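You operate a simulated robot arm through the tools that you are given. There is no shell and no other tool.

Carry out the task below with a simulated robot arm. There is one attempt and no reset: what you move stays moved.

TASK
Move both dividers to the red grooves, then put a module in each end bay.
Fine: the teal module goes by the white square, the brown one by the black square.

Only the result counts: the job must be done as asked and must still hold three seconds after the hand-in. Knocking over, shifting, dropping, spilling or breaking anything else fails it.

THE ROBOT
A 7-joint arm with a two-finger parallel gripper, fixed in place. Base frame: the origin is at the foot of the arm, x ahead of it, y to its left, z up; the work surface is at about z = 0.8. Lengths are in m, angles in rad, forces in N, time in s.
Its first joint turns from -2.601 to 2.601 rad. Payload 3.43 kg.
The TCP is the grasp point between the finger pads, 0.03 m short of the fingertips. In the tool frame z runs along the fingers and y along their closing line. Largest opening 0.094 m; finger width 0.028, thickness 0.01; the body of the gripper, 0.05 by 0.096 m, starts 0.055 m behind the TCP.
Orientation is that of the tool frame in the base frame, as a unit quaternion [w, x, y, z]. With the fingers straight down and closing along the base's y, the tool's x points along the base's -x, its y along +y and its z along -z.

THE INTERFACE
- The arm moves only by the tool apply_moves. Its argument "moves" is text: rows parted by semicolons, each of 7 numbers parted by spaces: the turn, a rotation vector about the base's x, y, z in units of 5 degrees (1.0 is 5 degrees), then the shift along the base's x, y, z in units of 25 mm (1.0 is 25 mm), then the closure, from 0 (fully open) to 1 (shut). In form: ax ay az dx dy dz fingers; .... A call has 1 to 20 rows; each row shifts and turns the commanded pose from where the row before left it. A call with a number of a shift or a turn outside -1 to 1 is refused whole. Rows are played at 5 a second. More than 0.05 m and 0.15 rad between two rows, or a gripper value outside its range, and nothing of the call is played. Where a pose cannot be reached the arm comes as near as it can. A force on the tool above 40 N (or 10 N above the force at the start of the call, whichever is more), or a blocked arm, ends the call early, and 0.2 s more pass. Each finger travels about 0.045 m/s and halts on what it meets, pressing with about 45 N; the grip force reading is that of the motor and also rises with nothing between the fingers. The clock runs only during rows and for 0.2 s after the last one: add rows that do not move to give the fingers time. The reply holds the time, the measured pose of the TCP, the force on the tool along the base axes, the opening and the grip force, in the units named above and with some noise, with the torque about the TCP (base axes, N m) and any sound that the robot's microphone picked up.
- Cameras (640 x 400 px; columns grow to the right, rows downward): "scene" is fixed at [0.4008, 0.5006, 1.3882]; the picture's right is [1.00, -0.09, 0.00], its down [-0.07, -0.81, -0.59] and it looks along [0.05, 0.59, -0.81] (base axes); focal length 230 px, centre (320, 200). "wrist" rides on the gripper at [0.076, 0.014, -0.103] in the tool frame; the picture's right is [-0.18, 0.98, 0.00], its down [-0.75, -0.14, -0.64] and it looks along [-0.63, -0.12, 0.77] (tool axes); focal length 243 px, centre (320, 200). There is no depth. A picture from a camera that has moved, and an enlarged one, comes with that camera's place and axes in the base frame and with its lens.
- grab_frame(camera): a new picture of that camera. The clock stands still meanwhile.
- inspect(camera, box): a new picture of the part [left, top, right, bottom] of that camera's present view, enlarged. The clock stands still meanwhile.
- job_done(): hands the job in; it is judged then, once.

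Nothing tells you positions but the pictures and the camera data. Unless the task says otherwise, let go and move clear before handing in.

The tools are called after ">>>" as a command line: name --argument value ..., lists and objects as JSON in quotes. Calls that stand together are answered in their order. apply_moves: Moves the arm, as the interface text tells. Its arguments: {"type":"object","properties":{"moves":{"type":"string"}},"required":["moves"]} The other tools are called the same way: grab_frame (camera) takes a picture; inspect (camera, box) takes an enlarged picture of a part of a camera's view; job_done () hands the job in.

At the start:

```text
t: 0.0
eef_pos: [0.2396, 0.958, 1.12]
orientation: [0.0, 0.0, 1.0, -0.001]
contact_force: [-0.4, -0.4, 0.6]
wrist_torque: [0.0, 0.01, -0.03]
width: 0.0939
gripper_force: 0.1
```

scene: 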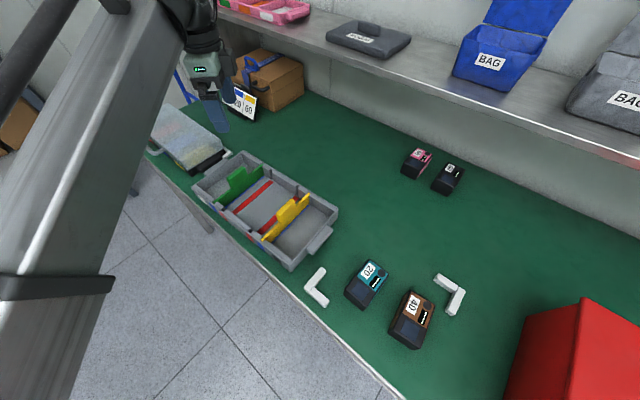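
wrist: 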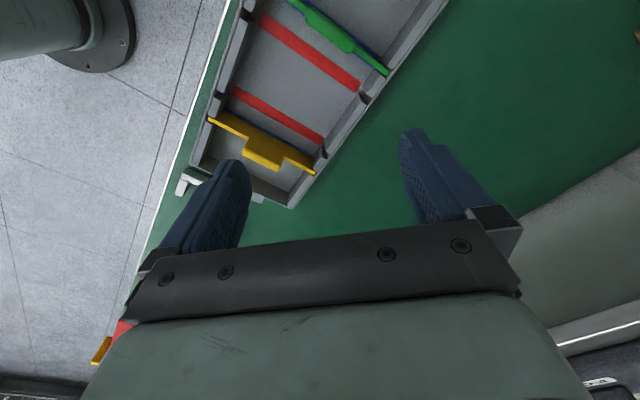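

I see a grey tray with a green and a yellow divider, two red grooves between them, and four modules (pink, black, teal, brown) on the green bench. I'll look closer before moving.

>>> inspect --camera "scene" --box '[180, 140, 350, 280]'

>>> inspect --camera "scene" --box '[290, 240, 480, 360]'

>>> inspect --camera "wrist" --box '[160, 0, 460, 220]'

>>> inspect --camera "scene" --box '[130, 40, 320, 180]'

```text
2.86 times, centred on (265, 210) of scene
camera zoom: at [0.4008, 0.5006, 1.3882], right [1.0, -0.09, 0.0], down [-0.07, -0.81, -0.59], along [0.05, 0.59, -0.81], focal length 658 px, centre (477, 171)
```

zoom: 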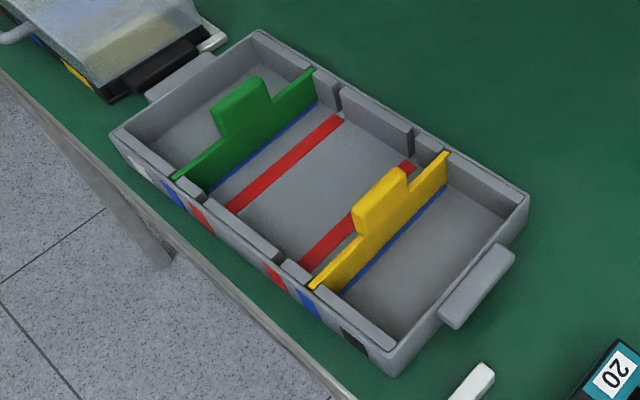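

```text
3.33 times, centred on (385, 300) of scene
camera zoom: at [0.4008, 0.5006, 1.3882], right [1.0, -0.09, 0.0], down [-0.07, -0.81, -0.59], along [0.05, 0.59, -0.81], focal length 768 px, centre (103, -133)
```

zoom: 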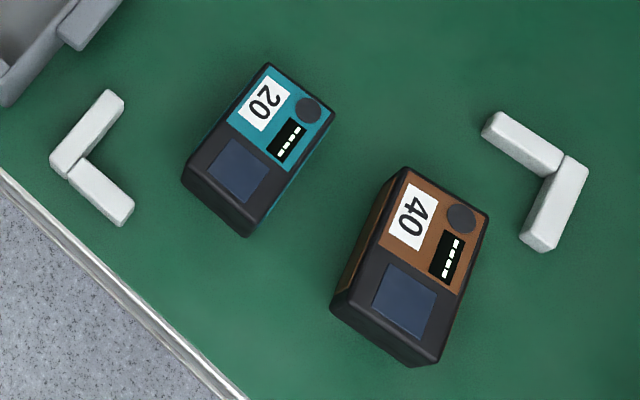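

```text
1.82 times, centred on (310, 110) of wrist
camera zoom: at [0.1625, 0.9722, 1.2214], right [0.18, 0.98, 0.0], down [0.75, -0.14, 0.64], along [0.63, -0.12, -0.77], focal length 441 px, centre (338, 364)
```

zoom: 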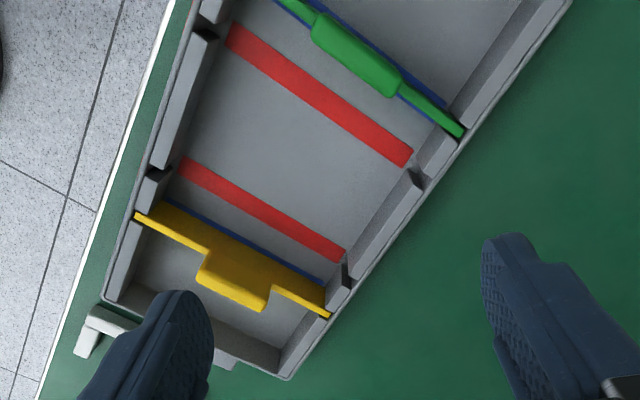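

```text
2.86 times, centred on (225, 110) of scene
camera zoom: at [0.4008, 0.5006, 1.3882], right [1.0, -0.09, 0.0], down [-0.07, -0.81, -0.59], along [0.05, 0.59, -0.81], focal length 658 px, centre (591, 457)
```

zoom: 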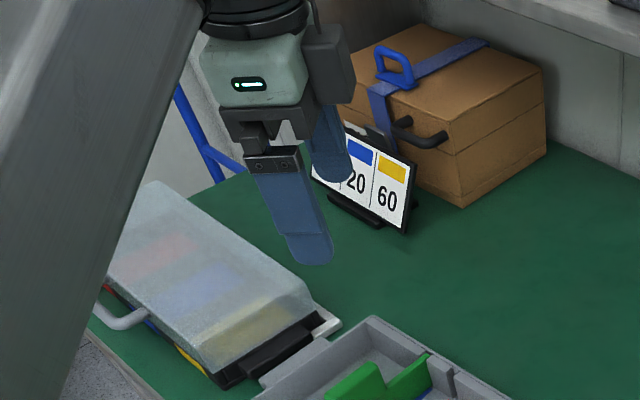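

The tray lies at about 45° around (0.26, 0.93). Green and yellow sit in the outer blue grooves, the white square is at the left (green) end and the black square at the right (yellow) end. I'll move the wrist camera back and turn it 45° for an accurate view.

>>> apply_moves --moves "0 0 1 -0.7 -0.7 0 0; 0 0 1 -0.7 -0.7 0 0; 0 0 1 -0.7 -0.7 0 0; 0 0 1 -0.7 -0.7 0 0; 0 0 1 -0.7 -0.7 0 0; 0 0 1 -0.7 -0.7 0 0; 0 0 1 -0.7 -0.7 0 0; 0 0 1 -0.7 -0.7 0 0; 0 0 1 -0.7 -0.7 0 0; 0 0 0 0 0 0 0"

```text
t: 2.2
eef_pos: [0.082, 0.8003, 1.12]
orientation: [0.0, -0.384, 0.923, 0.0]
contact_force: [-0.4, 0.7, -0.2]
wrist_torque: [-0.02, -0.01, 0.02]
width: 0.094
gripper_force: 0.0
```

>>> grab_frame --camera "wrist"

>>> grab_frame --camera "scene"

```text
taken
camera wrist: at [0.0175, 0.7565, 1.2222], right [-0.57, 0.82, 0.0], down [0.63, 0.43, 0.64], along [0.53, 0.36, -0.77], focal length 243 px, centre (320, 200)
```

wrist: 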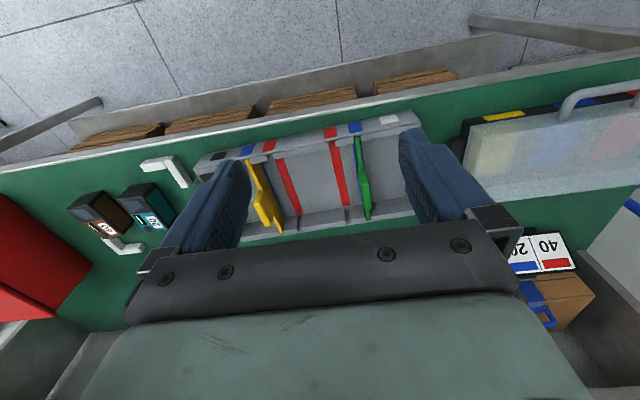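

```text
taken
```

scene: 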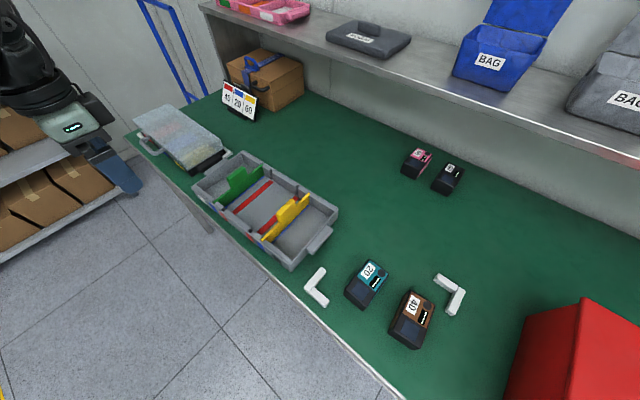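

>>> inspect --camera "wrist" --box '[190, 90, 450, 250]'

>>> inspect --camera "scene" --box '[180, 140, 260, 200]'

>>> inspect --camera "scene" --box '[240, 170, 350, 275]'

>>> inspect --camera "scene" --box '[335, 250, 445, 355]'

```text
2.46 times, centred on (320, 170) of wrist
camera zoom: at [0.0175, 0.7565, 1.2222], right [-0.57, 0.82, 0.0], down [0.63, 0.43, 0.64], along [0.53, 0.36, -0.77], focal length 597 px, centre (320, 274)
```

zoom: 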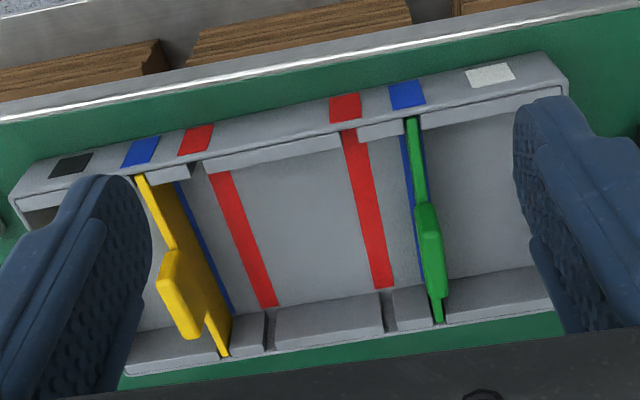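

```text
6.67 times, centred on (220, 170) of scene
camera zoom: at [0.4008, 0.5006, 1.3882], right [1.0, -0.09, 0.0], down [-0.07, -0.81, -0.59], along [0.05, 0.59, -0.81], focal length 1535 px, centre (987, 400)
```

zoom: 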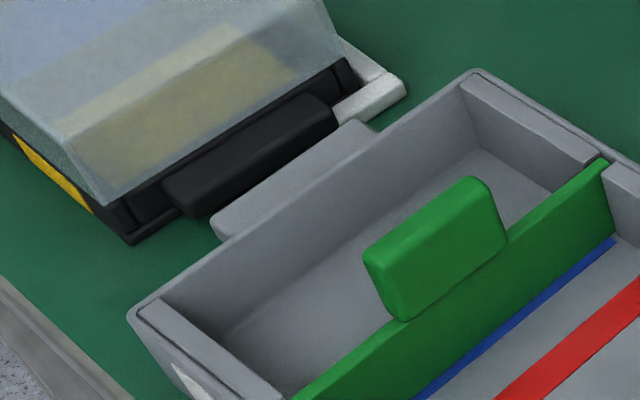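

```text
3.81 times, centred on (295, 222) of scene
camera zoom: at [0.4008, 0.5006, 1.3882], right [1.0, -0.09, 0.0], down [-0.07, -0.81, -0.59], along [0.05, 0.59, -0.81], focal length 877 px, centre (415, 114)
```

zoom: 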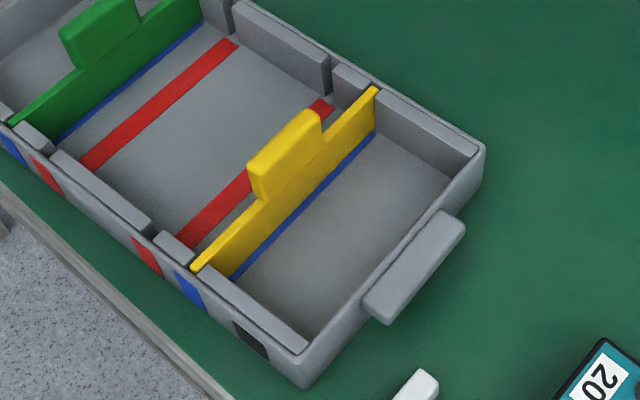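

```text
3.81 times, centred on (390, 302) of scene
camera zoom: at [0.4008, 0.5006, 1.3882], right [1.0, -0.09, 0.0], down [-0.07, -0.81, -0.59], along [0.05, 0.59, -0.81], focal length 877 px, centre (53, -190)
```

zoom: 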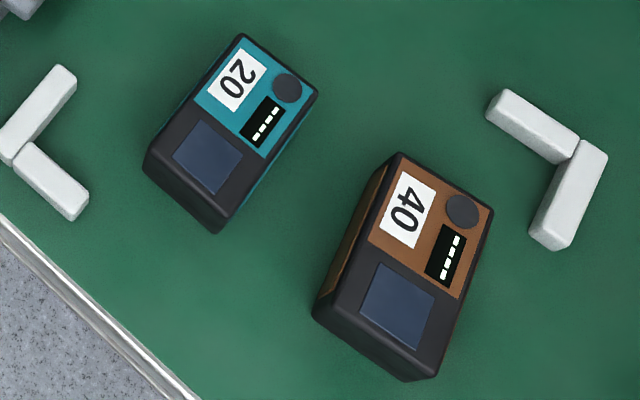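

Triangulating the two views puts the yellow divider centre near (0.340, 0.850) and the green one near (0.195, 0.980), with tab tops at z≈0.89 and the groove direction at about 47.5°. I'll go above the yellow tab first and check the alignment there.

>>> apply_moves --moves "0 0 0.04 0.94 0.18 0 0; 0 0 0.04 0.94 0.18 0 0; 0 0 0.04 0.94 0.18 0 0; 0 0 0.04 0.94 0.18 0 0; 0 0 0.04 0.94 0.18 0 0; 0 0 0.04 0.94 0.18 0 0; 0 0 0.04 0.94 0.18 0 0; 0 0 0.04 0.94 0.18 0 0; 0 0 0.04 0.94 0.18 0 0; 0 0 0.04 0.94 0.18 0 0; 0 0 0.04 0.94 0.18 0 0; 0 0 0 0 0 -1 0; 0 0 0 0 0 -1 0; 0 0 0 0 0 -1 0; 0 0 0 0 0 -1 0; 0 0 0 0 0 -1 0; 0 0 0 0 0 -1 0; 0 0 0 0 0 0 0"

>>> grab_frame --camera "wrist"

>>> grab_frame --camera "scene"

```text
t: 6.0
eef_pos: [0.3411, 0.8501, 0.9679]
orientation: [-0.001, -0.4, 0.916, 0.0]
contact_force: [0.0, 0.6, -0.9]
wrist_torque: [-0.02, -0.01, 0.01]
width: 0.0941
gripper_force: 0.1
```

```text
taken
camera wrist: at [0.2773, 0.8031, 1.0697], right [-0.6, 0.8, 0.0], down [0.62, 0.46, 0.64], along [0.52, 0.38, -0.77], focal length 243 px, centre (320, 200)
```

wrist: 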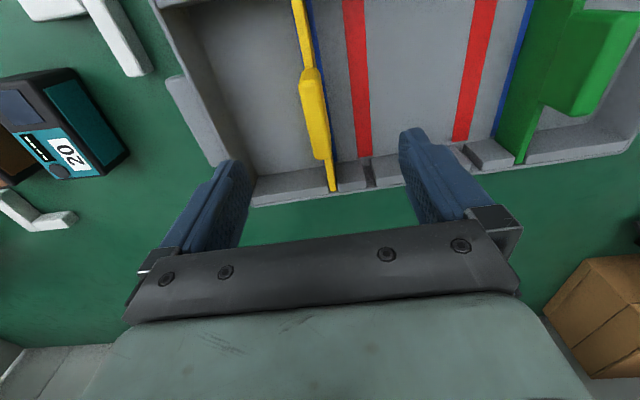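

```text
taken
```

scene: 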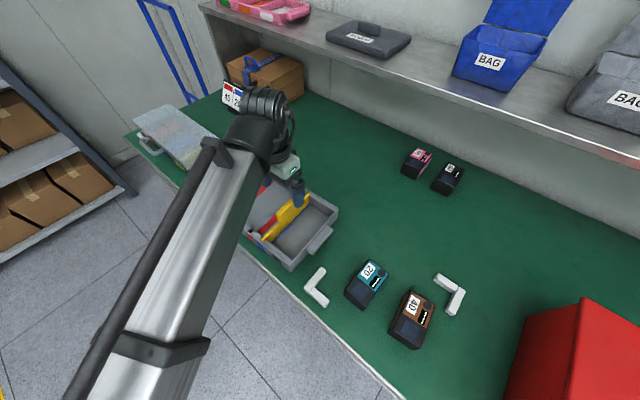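

>>> inspect --camera "wrist" --box '[260, 50, 390, 200]'

>>> inspect --camera "scene" --box '[230, 170, 340, 260]'

```text
2.67 times, centred on (325, 125) of wrist
camera zoom: at [0.2773, 0.8031, 1.0697], right [-0.6, 0.8, 0.0], down [0.62, 0.46, 0.64], along [0.52, 0.38, -0.77], focal length 647 px, centre (307, 400)
```

zoom: 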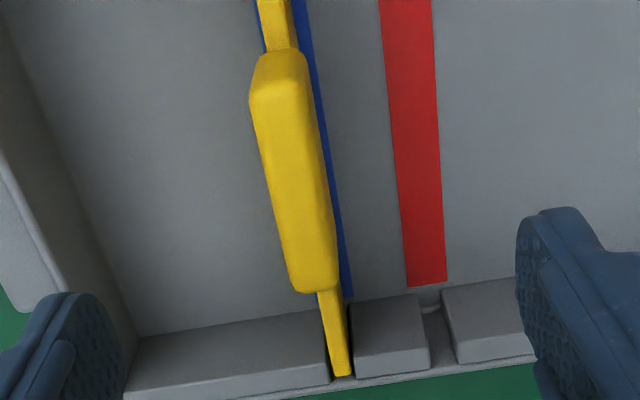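

```text
4.44 times, centred on (285, 215) of scene
camera zoom: at [0.4008, 0.5006, 1.3882], right [1.0, -0.09, 0.0], down [-0.07, -0.81, -0.59], along [0.05, 0.59, -0.81], focal length 1023 px, centre (476, 133)
```

zoom: 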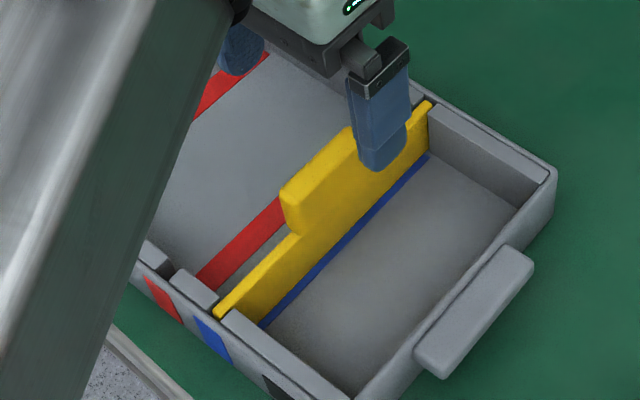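

The groove direction matches the tool yaw well and the tab is centred along its length. It sits about 5 mm to the far-right side of the TCP, so I'll correct that and descend partway.

>>> apply_moves --moves "0 0 0 0.15 -0.135 0 0; 0 0 0 0 0 -0.8 0; 0 0 0 0 0 -0.72 0; 0 0 0 0 0 0 0; 0 0 0 0 0 0 0"

>>> inspect --camera "wrist" --box '[200, 40, 440, 190]'

>>> inspect --camera "scene" --box '[230, 170, 340, 260]'

```text
t: 7.2
eef_pos: [0.3454, 0.8474, 0.9307]
orientation: [0.001, -0.401, 0.916, 0.0]
contact_force: [1.4, 0.9, 0.5]
wrist_torque: [0.0, 0.01, 0.01]
width: 0.0939
gripper_force: 0.1
```

```text
2.67 times, centred on (320, 115) of wrist
camera zoom: at [0.2821, 0.7998, 1.0334], right [-0.6, 0.8, 0.0], down [0.62, 0.46, 0.64], along [0.52, 0.38, -0.77], focal length 647 px, centre (320, 427)
```

zoom: 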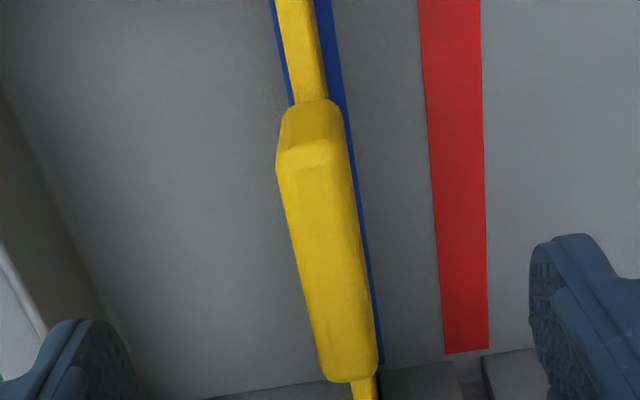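

```text
4.44 times, centred on (285, 215) of scene
camera zoom: at [0.4008, 0.5006, 1.3882], right [1.0, -0.09, 0.0], down [-0.07, -0.81, -0.59], along [0.05, 0.59, -0.81], focal length 1023 px, centre (476, 133)
```

zoom: 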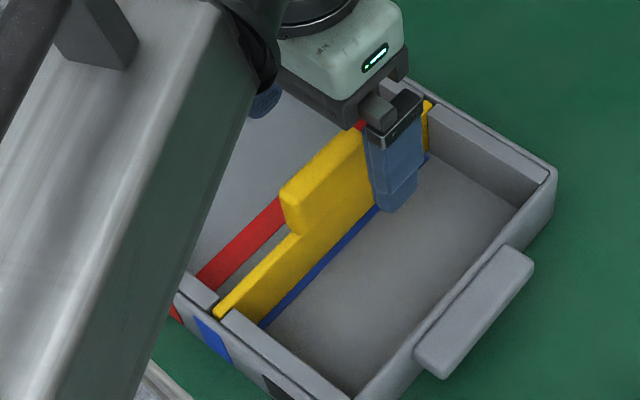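

Zoomed in, the tab is about 15 mm thick and now sits 3–4 mm on the other side. I'll shift back about 3.3 mm, descend to the tab and close on it.

>>> apply_moves --moves "0 0 0 -0.1 0.09 0 0; 0 0 0 0 0 -0.6 0; 0 0 0 0 0 -0.6 0; 0 0 0 0 0 -0.6 0; 0 0 0 0 0 -0.1 0; 0 0 0 0 0 0 0"

>>> inspect --camera "wrist" --box '[200, 40, 440, 190]'

>>> inspect --camera "scene" --box '[230, 170, 340, 260]'

```text
t: 8.6
eef_pos: [0.3415, 0.8485, 0.8838]
orientation: [0.0, -0.4, 0.916, 0.0]
contact_force: [0.4, 0.4, -0.5]
wrist_torque: [0.01, 0.0, -0.04]
width: 0.0941
gripper_force: 0.0
```

```text
2.67 times, centred on (320, 115) of wrist
camera zoom: at [0.2782, 0.8026, 0.9862], right [-0.6, 0.8, 0.0], down [0.62, 0.46, 0.64], along [0.52, 0.38, -0.77], focal length 647 px, centre (320, 427)
```

zoom: 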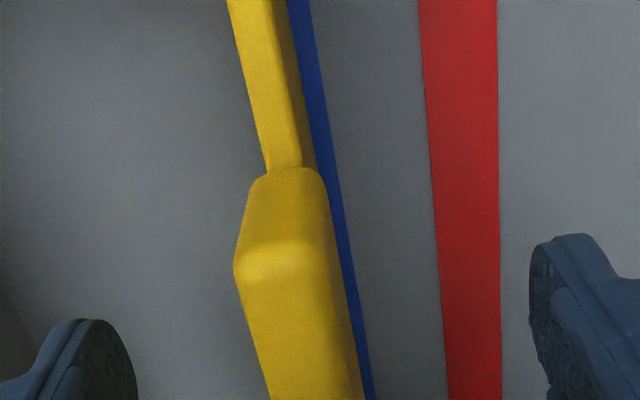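

```text
4.44 times, centred on (285, 215) of scene
camera zoom: at [0.4008, 0.5006, 1.3882], right [1.0, -0.09, 0.0], down [-0.07, -0.81, -0.59], along [0.05, 0.59, -0.81], focal length 1023 px, centre (476, 133)
```

zoom: 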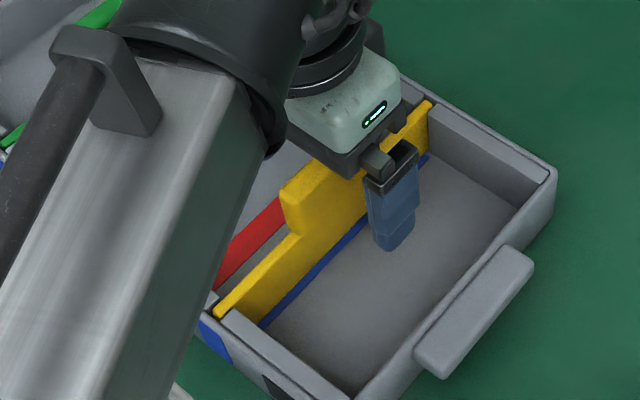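

The tab is centred between the fingers. Closing now.

>>> apply_moves --moves "0 0 0 0 0 0 1; 0 0 0 0 0 0 1; 0 0 0 0 0 0 1; 0 0 0 0 0 0 1; 0 0 0 0 0 0 1; 0 0 0 0 0 0 1; 0 0 0 0 0 0 1"

>>> inspect --camera "wrist" --box '[200, 0, 520, 200]'

>>> inspect --camera "scene" --box '[230, 170, 340, 260]'

```text
t: 10.2
eef_pos: [0.3419, 0.8498, 0.8845]
orientation: [0.0, -0.401, 0.916, 0.0]
contact_force: [0.1, -0.1, 0.3]
wrist_torque: [-0.04, 0.0, 0.0]
width: 0.0196
gripper_force: 45.2
```

```text
2.00 times, centred on (360, 100) of wrist
camera zoom: at [0.2782, 0.8026, 0.9862], right [-0.6, 0.8, 0.0], down [0.62, 0.46, 0.64], along [0.52, 0.38, -0.77], focal length 485 px, centre (240, 400)
```

zoom: 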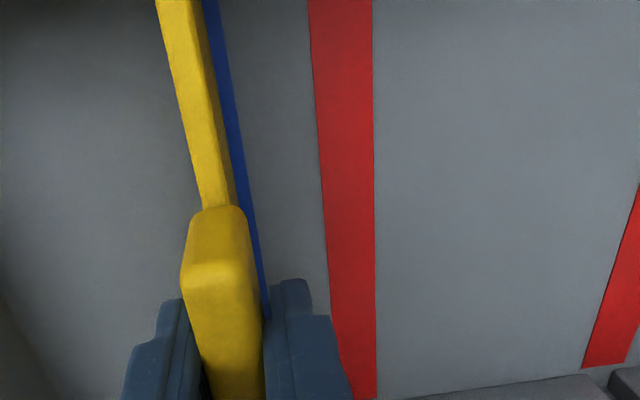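

```text
4.44 times, centred on (285, 215) of scene
camera zoom: at [0.4008, 0.5006, 1.3882], right [1.0, -0.09, 0.0], down [-0.07, -0.81, -0.59], along [0.05, 0.59, -0.81], focal length 1023 px, centre (476, 133)
```

zoom: 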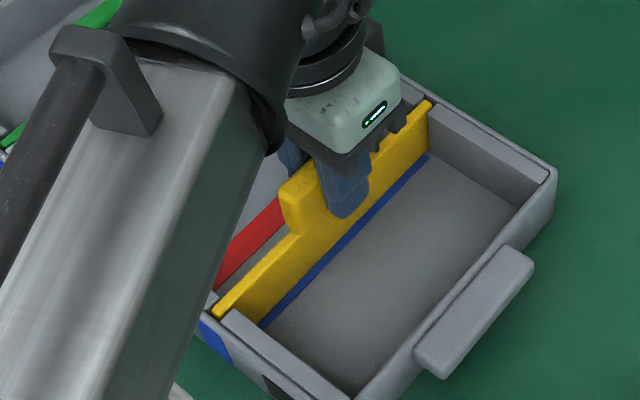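

The grip on the 20 mm tab holds with hardly any torque. I'll lift straight up about 62 mm to clear the side ribs, then check.

>>> apply_moves --moves "0 0 0 0 0 0.4 1; 0 0 0 0 0 0.5 1; 0 0 0 0 0 0.6 1; 0 0 0 0 0 0.6 1; 0 0 0 0 0 0.6 1; 0 0 0 0 0 0 1; 0 0 0 0 0 0 1"

>>> inspect --camera "scene" --box '[190, 150, 350, 270]'

>>> grab_frame --camera "wrist"

```text
t: 11.8
eef_pos: [0.342, 0.8495, 0.95]
orientation: [0.0, -0.4, 0.916, 0.0]
contact_force: [-0.5, 0.8, -1.6]
wrist_torque: [0.03, -0.01, 0.0]
width: 0.0199
gripper_force: 45.2
```

```text
3.33 times, centred on (270, 210) of scene
camera zoom: at [0.4008, 0.5006, 1.3882], right [1.0, -0.09, 0.0], down [-0.07, -0.81, -0.59], along [0.05, 0.59, -0.81], focal length 768 px, centre (487, 167)
```

zoom: 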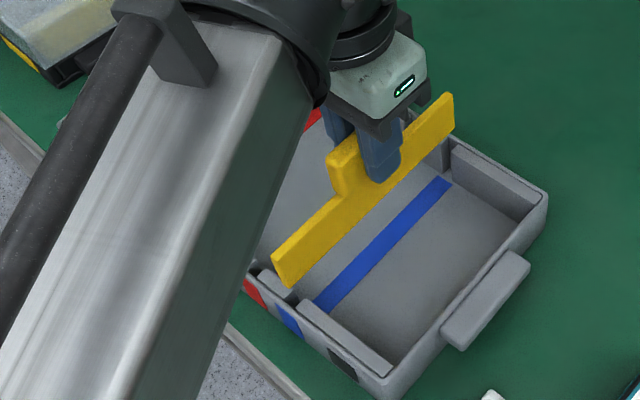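

```text
taken
camera wrist: at [0.2796, 0.8026, 1.0528], right [-0.6, 0.8, 0.0], down [0.62, 0.46, 0.64], along [0.52, 0.38, -0.77], focal length 243 px, centre (320, 200)
```

wrist: 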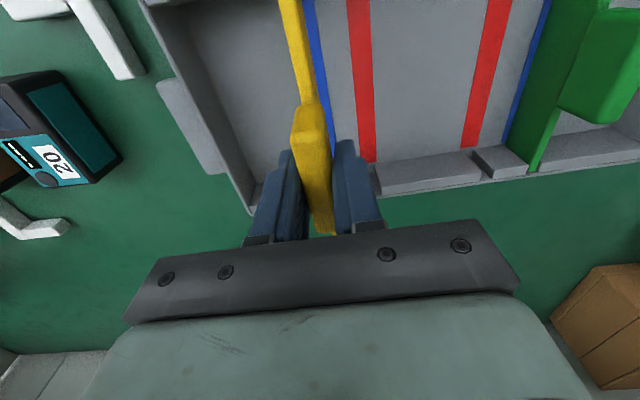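

The yellow divider is lifted clear. I'll shift it about 44 mm toward the red groove and check it against the slots.

>>> apply_moves --moves "0 0 0 -0.65 0.6 0 1; 0 0 0 -0.64 0.6 0 1; 0 0 0 0 0 0 1; 0 0 0 0 0 0 1"

>>> inspect --camera "wrist" --box '[220, 0, 460, 150]'

>>> inspect --camera "scene" --box '[210, 160, 330, 260]'

>>> inspect --camera "wrist" --box '[200, 100, 500, 280]'

```text
t: 12.8
eef_pos: [0.3116, 0.8806, 0.9509]
orientation: [0.001, -0.4, 0.916, 0.0]
contact_force: [-0.7, -0.3, -1.6]
wrist_torque: [-0.01, 0.02, 0.02]
width: 0.02
gripper_force: 45.1
```

```text
2.67 times, centred on (340, 75) of wrist
camera zoom: at [0.2479, 0.8339, 1.054], right [-0.6, 0.8, 0.0], down [0.62, 0.46, 0.64], along [0.52, 0.38, -0.77], focal length 647 px, centre (267, 533)
```

zoom: 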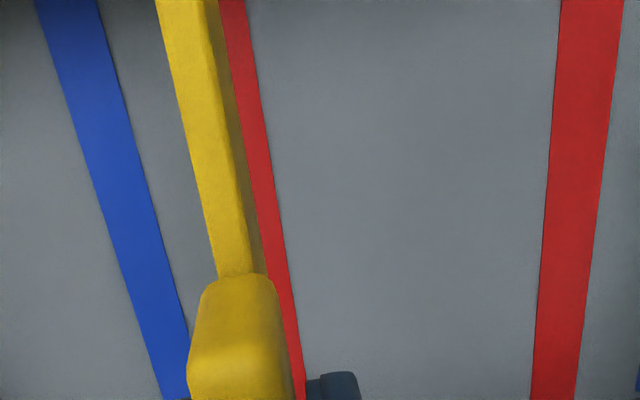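

```text
4.00 times, centred on (270, 210) of scene
camera zoom: at [0.4008, 0.5006, 1.3882], right [1.0, -0.09, 0.0], down [-0.07, -0.81, -0.59], along [0.05, 0.59, -0.81], focal length 921 px, centre (520, 160)
```

zoom: 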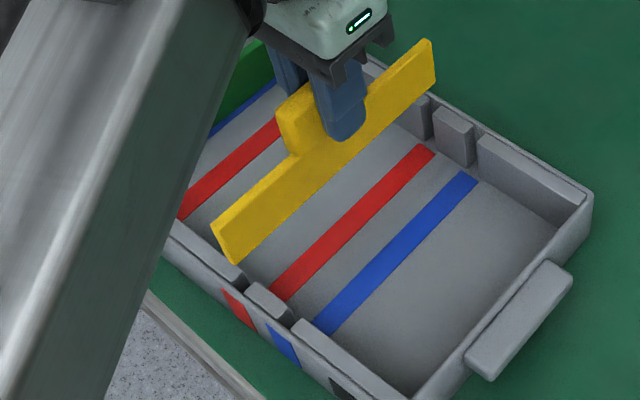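

```text
2.13 times, centred on (350, 190) of wrist
camera zoom: at [0.2479, 0.8339, 1.054], right [-0.6, 0.8, 0.0], down [0.62, 0.46, 0.64], along [0.52, 0.38, -0.77], focal length 518 px, centre (256, 221)
```

zoom: 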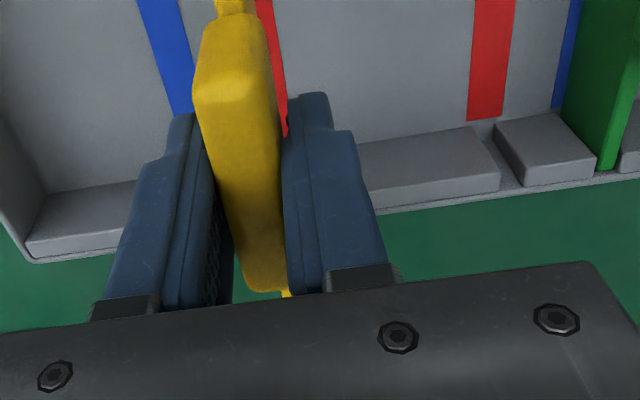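

The plate is almost exactly over the red groove; I estimate it needs about 1 mm back. I'll make that correction, lower to just above the ribs and check both slot ends.

>>> apply_moves --moves "0 0 0 0.03 -0.027 0 1; 0 0 0 0 0 -0.4 1; 0 0 0 0 0 0 1; 0 0 0 0 0 0 1"

>>> inspect --camera "scene" --box '[235, 205, 295, 250]'

>>> inspect --camera "scene" --box '[280, 160, 340, 205]'

>>> inspect --camera "wrist" --box '[200, 0, 440, 150]'

```text
t: 13.8
eef_pos: [0.3112, 0.8786, 0.9417]
orientation: [0.0, -0.401, 0.916, -0.001]
contact_force: [0.0, 0.4, -1.7]
wrist_torque: [0.0, 0.0, -0.02]
width: 0.0197
gripper_force: 45.2
```

```text
8.89 times, centred on (265, 228) of scene
camera zoom: at [0.4008, 0.5006, 1.3882], right [1.0, -0.09, 0.0], down [-0.07, -0.81, -0.59], along [0.05, 0.59, -0.81], focal length 2047 px, centre (809, -44)
```

zoom: 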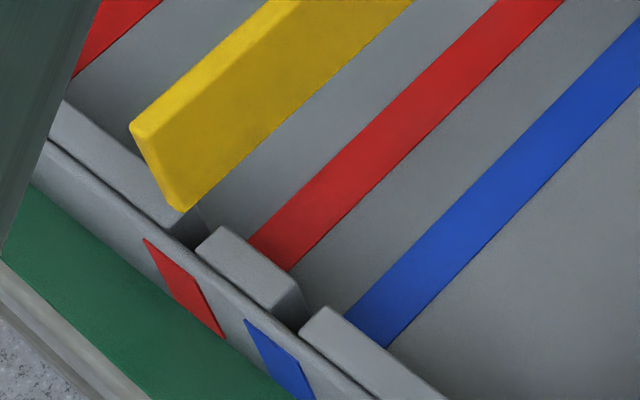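

```text
8.89 times, centred on (310, 182) of scene
camera zoom: at [0.4008, 0.5006, 1.3882], right [1.0, -0.09, 0.0], down [-0.07, -0.81, -0.59], along [0.05, 0.59, -0.81], focal length 2047 px, centre (409, 356)
```

zoom: 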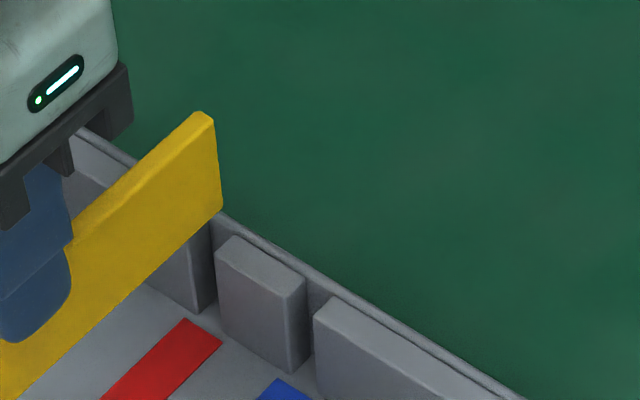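

```text
2.67 times, centred on (320, 75) of wrist
camera zoom: at [0.2477, 0.8318, 1.0439], right [-0.6, 0.8, 0.0], down [0.62, 0.46, 0.64], along [0.52, 0.38, -0.77], focal length 647 px, centre (320, 533)
```

zoom: 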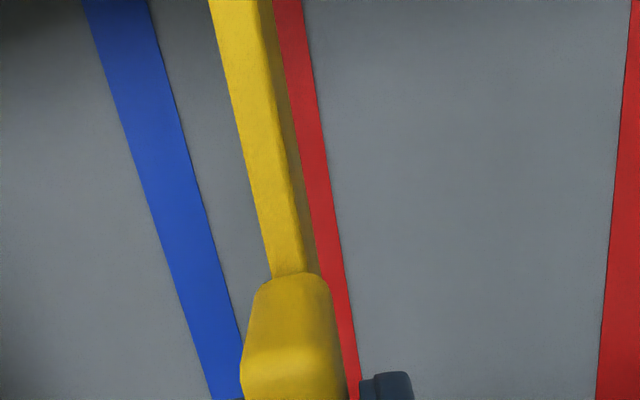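

>>> inspect --camera "scene" --box '[244, 214, 276, 238]'

>>> inspect --camera "scene" --box '[288, 170, 320, 194]'

```text
16.00 times, centred on (260, 226) of scene
camera zoom: at [0.4008, 0.5006, 1.3882], right [1.0, -0.09, 0.0], down [-0.07, -0.81, -0.59], along [0.05, 0.59, -0.81], focal length 3684 px, centre (1280, -216)
```

zoom: 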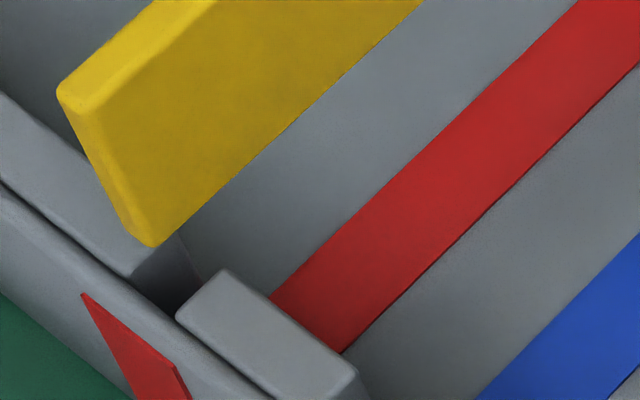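

```text
16.00 times, centred on (304, 182) of scene
camera zoom: at [0.4008, 0.5006, 1.3882], right [1.0, -0.09, 0.0], down [-0.07, -0.81, -0.59], along [0.05, 0.59, -0.81], focal length 3684 px, centre (576, 488)
```

zoom: 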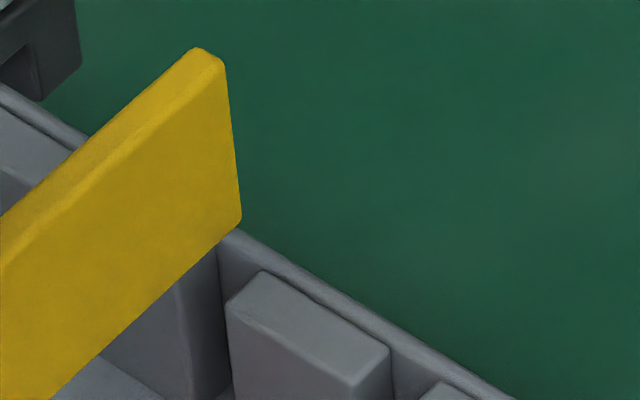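

Both views show the plate still about 1 mm toward the middle bay. I'll shift another 1 mm and lower gently, watching the force.

>>> apply_moves --moves "0 0 0 0.03 -0.027 0 1; 0 0 0 0 0 0 1; 0 0 0 0 0 -0.2 1; 0 0 0 0 0 -0.2 1; 0 0 0 0 0 -0.2 1; 0 0 0 0 0 0 1; 0 0 0 0 0 0 1"

>>> inspect --camera "scene" --box '[244, 214, 276, 238]'

>>> inspect --camera "scene" --box '[288, 170, 320, 194]'

```text
t: 15.4
eef_pos: [0.3102, 0.878, 0.9263]
orientation: [0.001, -0.4, 0.917, -0.001]
contact_force: [0.1, -0.7, -1.7]
wrist_torque: [0.0, 0.0, 0.02]
width: 0.0197
gripper_force: 45.0
```

```text
16.00 times, centred on (260, 226) of scene
camera zoom: at [0.4008, 0.5006, 1.3882], right [1.0, -0.09, 0.0], down [-0.07, -0.81, -0.59], along [0.05, 0.59, -0.81], focal length 3684 px, centre (1280, -216)
```

zoom: 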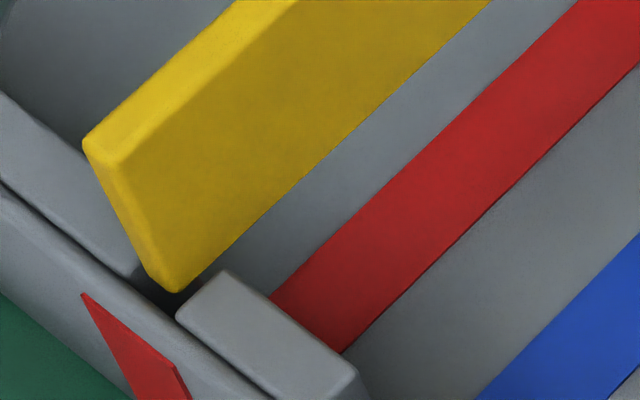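

```text
16.00 times, centred on (304, 182) of scene
camera zoom: at [0.4008, 0.5006, 1.3882], right [1.0, -0.09, 0.0], down [-0.07, -0.81, -0.59], along [0.05, 0.59, -0.81], focal length 3684 px, centre (576, 488)
```

zoom: 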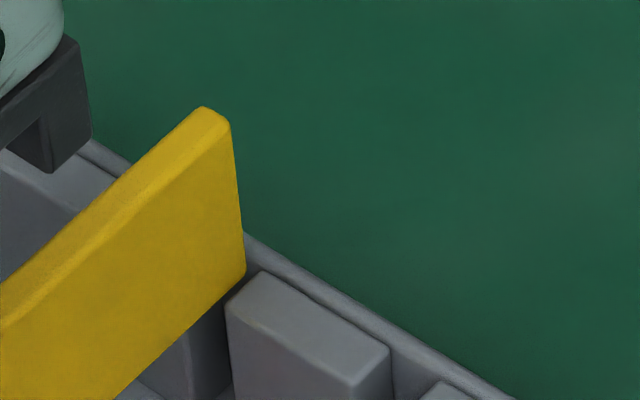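

The plate lines up with both slots and there's no contact force. I'll keep lowering it in.

>>> apply_moves --moves "0 0 0 0 0 -0.2 1; 0 0 0 0 0 -0.2 1; 0 0 0 0 0 -0.2 1; 0 0 0 0 0 0 1; 0 0 0 0 0 0 1"

>>> inspect --camera "scene" --box '[244, 214, 276, 238]'

>>> inspect --camera "scene" --box '[288, 170, 320, 194]'

```text
t: 16.6
eef_pos: [0.3121, 0.8795, 0.912]
orientation: [0.0, -0.401, 0.916, 0.0]
contact_force: [0.3, 0.0, -1.7]
wrist_torque: [0.03, 0.0, 0.02]
width: 0.0197
gripper_force: 45.2
```

```text
16.00 times, centred on (260, 226) of scene
camera zoom: at [0.4008, 0.5006, 1.3882], right [1.0, -0.09, 0.0], down [-0.07, -0.81, -0.59], along [0.05, 0.59, -0.81], focal length 3684 px, centre (1280, -216)
```

zoom: 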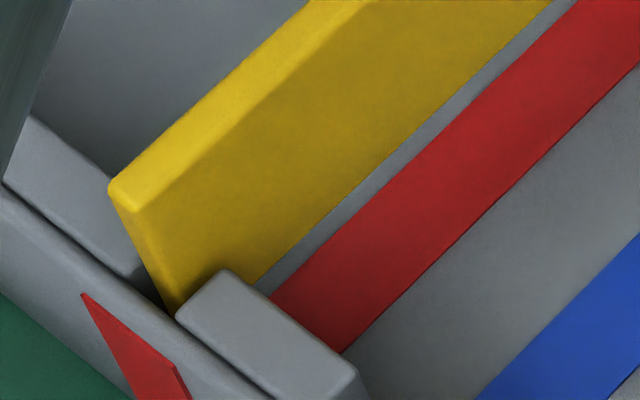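

```text
16.00 times, centred on (304, 182) of scene
camera zoom: at [0.4008, 0.5006, 1.3882], right [1.0, -0.09, 0.0], down [-0.07, -0.81, -0.59], along [0.05, 0.59, -0.81], focal length 3684 px, centre (576, 488)
```

zoom: 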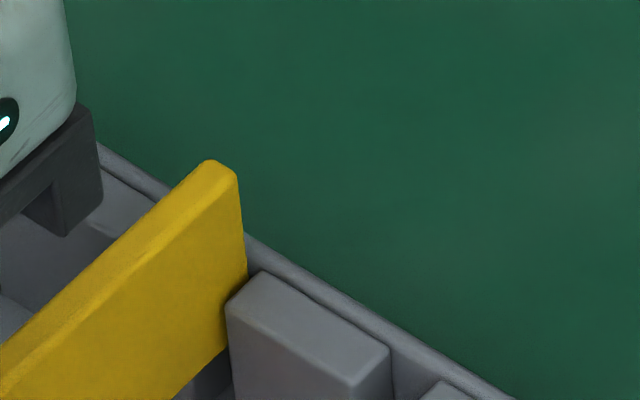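

The plate is inside both slots. I'll lower it the rest of the way to seat it.

>>> apply_moves --moves "0 0 0 0 0 -0.25 1; 0 0 0 0 0 -0.25 1; 0 0 0 0 0 -0.25 1; 0 0 0 0 0 -0.2 1; 0 0 0 0 0 -0.1 1; 0 0 0 0 0 -0.05 1; 0 0 0 0 0 0 1; 0 0 0 0 0 0 1"

>>> inspect --camera "scene" --box '[210, 160, 330, 260]'

```text
t: 18.4
eef_pos: [0.31, 0.8773, 0.8838]
orientation: [0.0, -0.4, 0.916, 0.001]
contact_force: [1.1, -0.8, 2.8]
wrist_torque: [-0.11, 0.07, 0.03]
width: 0.0197
gripper_force: 45.0
```

```text
4.00 times, centred on (270, 210) of scene
camera zoom: at [0.4008, 0.5006, 1.3882], right [1.0, -0.09, 0.0], down [-0.07, -0.81, -0.59], along [0.05, 0.59, -0.81], focal length 921 px, centre (520, 160)
```

zoom: 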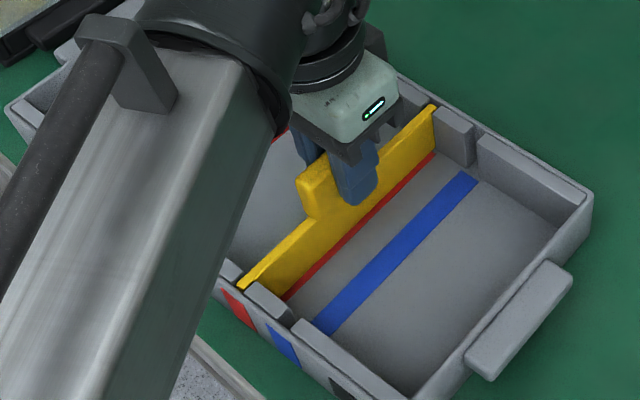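

The divider is seated, with the force turning slightly positive. I'll release it, rise, and head for the green divider near (0.197, 0.983).

>>> apply_moves --moves "0 0 0 0 0 0 0; 0 0 0 0 0 0 0; 0 0 0 0 0 0 0; 0 0 0 0 0 0 0; 0 0 0 0 0 0 0; 0 0 0 0 0 0.6 0; 0 0 0 0 0 1 0; 0 0 0 0 0 1 0; 0 0 0 0 0 1 0; 0 0 0 -0.9 0.84 0 0; 0 0 0 -0.9 0.84 0 0; 0 0 0 -0.9 0.84 0 0; 0 0 0 -0.9 0.84 0 0; 0 0 0 -0.9 0.84 0 0; 0 0 0 0 0 0 0; 0 0 0 0 0 0 0"

>>> grab_frame --camera "wrist"

>>> grab_frame --camera "scene"

>>> inspect --camera "wrist" --box '[200, 40, 440, 190]'

```text
t: 21.8
eef_pos: [0.1973, 0.9823, 0.9734]
orientation: [0.0, -0.401, 0.916, 0.0]
contact_force: [0.2, 0.4, 0.2]
wrist_torque: [-0.03, -0.02, 0.0]
width: 0.0937
gripper_force: 0.0
```

```text
taken
camera wrist: at [0.134, 0.9348, 1.0752], right [-0.6, 0.8, 0.0], down [0.62, 0.46, 0.64], along [0.52, 0.38, -0.77], focal length 243 px, centre (320, 200)
```

wrist: 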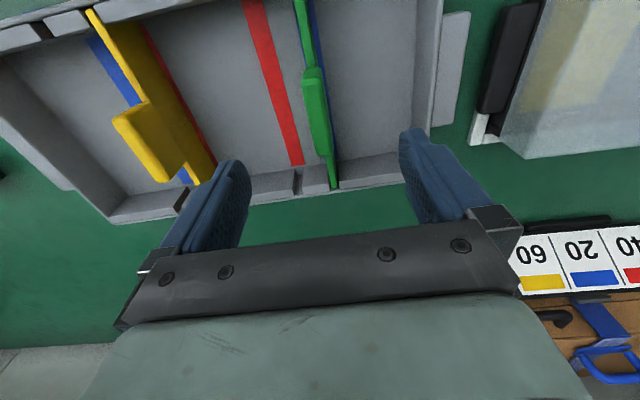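

```text
taken
```

scene: 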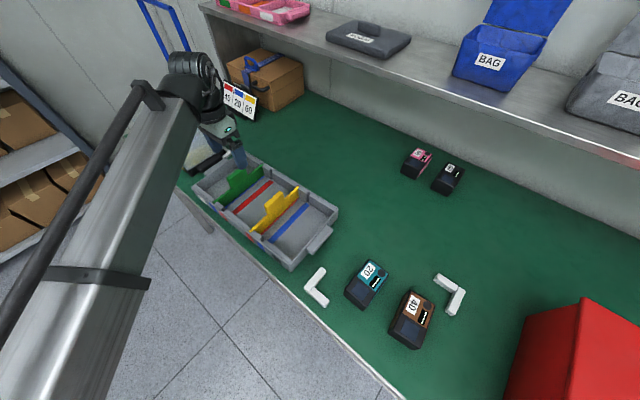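

```text
2.67 times, centred on (320, 115) of wrist
camera zoom: at [0.134, 0.9348, 1.0752], right [-0.6, 0.8, 0.0], down [0.62, 0.46, 0.64], along [0.52, 0.38, -0.77], focal length 647 px, centre (320, 427)
```

zoom: 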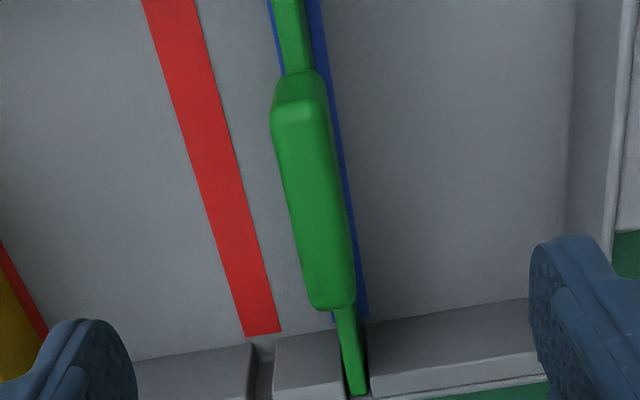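

The green tab is reachable and well centred, and yellow sits nicely on its red groove. I'll make a small trim, descend and close on the green tab.

>>> apply_moves --moves "0 0 0.12 0.02 -0.02 -0.6 0; 0 0 0 0 0 -0.8 0; 0 0 0 0 0 -0.8 0; 0 0 0 0 0 -0.7 0; 0 0 0 0 0 -0.4 0; 0 0 0 0 0 -0.25 0; 0 0 0 0 0 0 0; 0 0 0 0 0 0 0"

>>> inspect --camera "wrist" --box '[200, 40, 440, 190]'

>>> inspect --camera "scene" --box '[180, 130, 300, 230]'

```text
t: 23.6
eef_pos: [0.1991, 0.9822, 0.8852]
orientation: [-0.001, -0.405, 0.914, -0.001]
contact_force: [0.8, 1.1, 0.0]
wrist_torque: [0.03, -0.01, -0.03]
width: 0.0937
gripper_force: 0.0
```

```text
2.67 times, centred on (320, 115) of wrist
camera zoom: at [0.1368, 0.9344, 0.9874], right [-0.6, 0.8, 0.0], down [0.61, 0.46, 0.64], along [0.51, 0.39, -0.77], focal length 647 px, centre (320, 427)
```

zoom: 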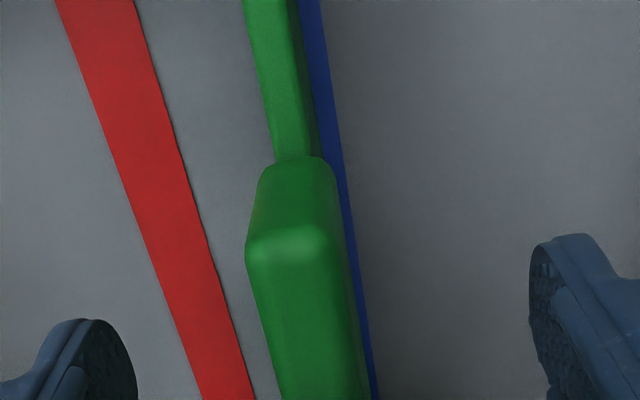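

```text
4.00 times, centred on (240, 180) of scene
camera zoom: at [0.4008, 0.5006, 1.3882], right [1.0, -0.09, 0.0], down [-0.07, -0.81, -0.59], along [0.05, 0.59, -0.81], focal length 921 px, centre (640, 280)
```

zoom: 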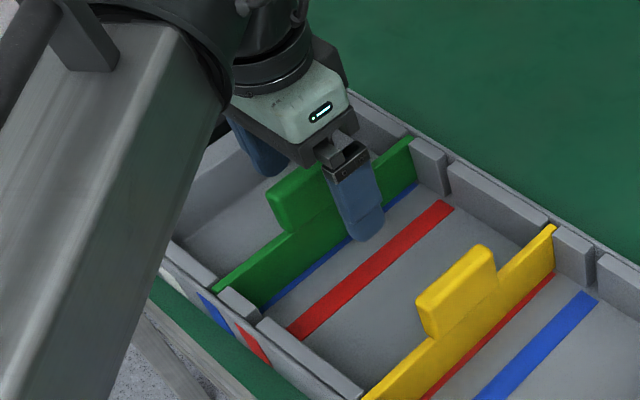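

>>> apply_moves --moves "0 0 0 -0.036 0.033 -0.03 0; 0 0 0 0 0 0 1; 0 0 0 0 0 0 1; 0 0 0 0 0 0 1; 0 0 0 0 0 0 1; 0 0 0 0 0 0 1; 0 0 0 0 0 0 1; 0 0 0 0 0 0 1"

>>> inspect --camera "wrist" --box '[200, 40, 440, 190]'

```text
t: 25.4
eef_pos: [0.1988, 0.9826, 0.8854]
orientation: [0.0, -0.405, 0.914, 0.0]
contact_force: [0.0, -0.1, 0.6]
wrist_torque: [-0.02, 0.04, -0.02]
width: 0.0197
gripper_force: 45.2
```

```text
2.67 times, centred on (320, 115) of wrist
camera zoom: at [0.1362, 0.9353, 0.9872], right [-0.6, 0.8, 0.0], down [0.61, 0.46, 0.64], along [0.51, 0.39, -0.77], focal length 647 px, centre (320, 427)
```

zoom: 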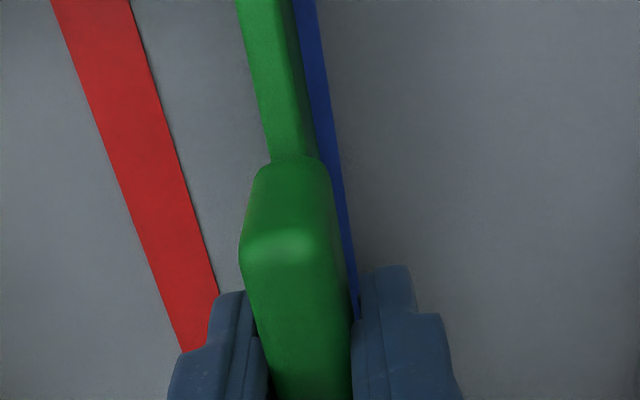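

Green is gripped, and from this view its red groove is about 43 mm away along the tray. I'll lift it, shift it over, and lower to just above the ribs for a check.

>>> apply_moves --moves "0 0 0 0 0 0.4 1; 0 0 0 0 0 0.5 1; 0 0 0 0 0 0.6 1; 0 0 0 0 0 0.6 1; 0 0 0 0 0 0.5 1; 0 0 0 0 0 0 1; 0 0 0 0.64 -0.58 0 1; 0 0 0 0.634 -0.575 0 1; 0 0 0 0 0 -0.5 1; 0 0 0 0 0 -0.2 1; 0 0 0 0 0 0 1; 0 0 0 0 0 0 1"

>>> inspect --camera "scene" --box '[180, 130, 300, 230]'

>>> inspect --camera "wrist" --box '[200, 0, 440, 150]'

```text
t: 28.0
eef_pos: [0.2318, 0.9562, 0.9326]
orientation: [0.001, -0.405, 0.914, 0.0]
contact_force: [-0.5, -0.2, -1.4]
wrist_torque: [0.01, -0.01, 0.01]
width: 0.02
gripper_force: 45.1
```

```text
4.00 times, centred on (240, 180) of scene
camera zoom: at [0.4008, 0.5006, 1.3882], right [1.0, -0.09, 0.0], down [-0.07, -0.81, -0.59], along [0.05, 0.59, -0.81], focal length 921 px, centre (640, 280)
```

zoom: 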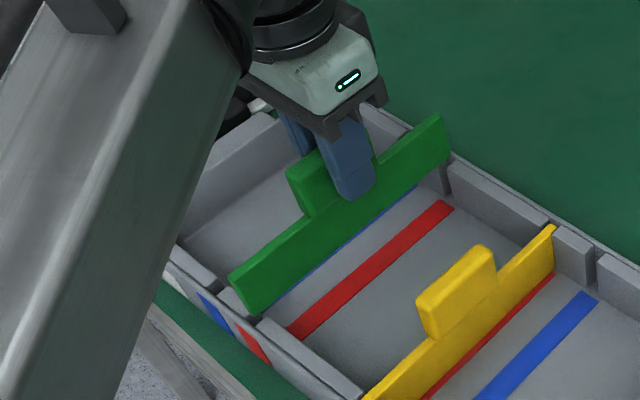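

```text
2.67 times, centred on (320, 75) of wrist
camera zoom: at [0.1685, 0.9083, 1.0347], right [-0.6, 0.8, 0.0], down [0.61, 0.46, 0.64], along [0.51, 0.39, -0.77], focal length 647 px, centre (320, 533)
```

zoom: 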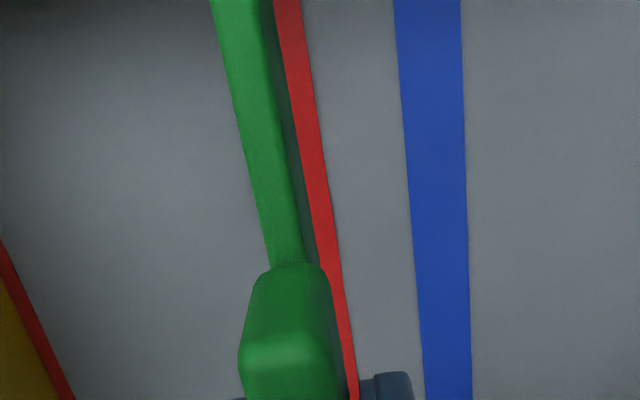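

>>> inspect --camera "scene" --box '[218, 188, 250, 212]'

>>> inspect --camera "scene" --box '[270, 150, 302, 174]'

```text
16.00 times, centred on (234, 200) of scene
camera zoom: at [0.4008, 0.5006, 1.3882], right [1.0, -0.09, 0.0], down [-0.07, -0.81, -0.59], along [0.05, 0.59, -0.81], focal length 3684 px, centre (1696, 200)
```

zoom: 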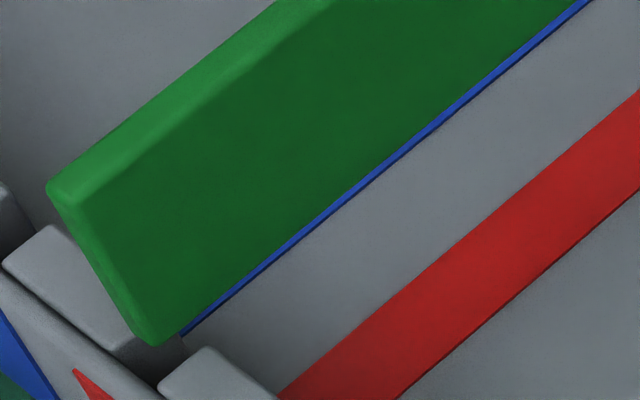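

```text
16.00 times, centred on (286, 162) of scene
camera zoom: at [0.4008, 0.5006, 1.3882], right [1.0, -0.09, 0.0], down [-0.07, -0.81, -0.59], along [0.05, 0.59, -0.81], focal length 3684 px, centre (864, 808)
```

zoom: 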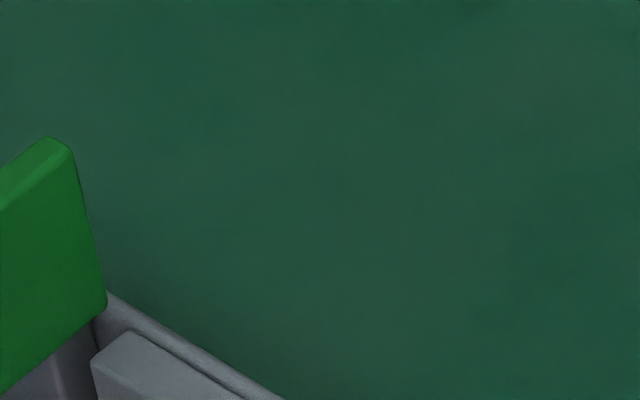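

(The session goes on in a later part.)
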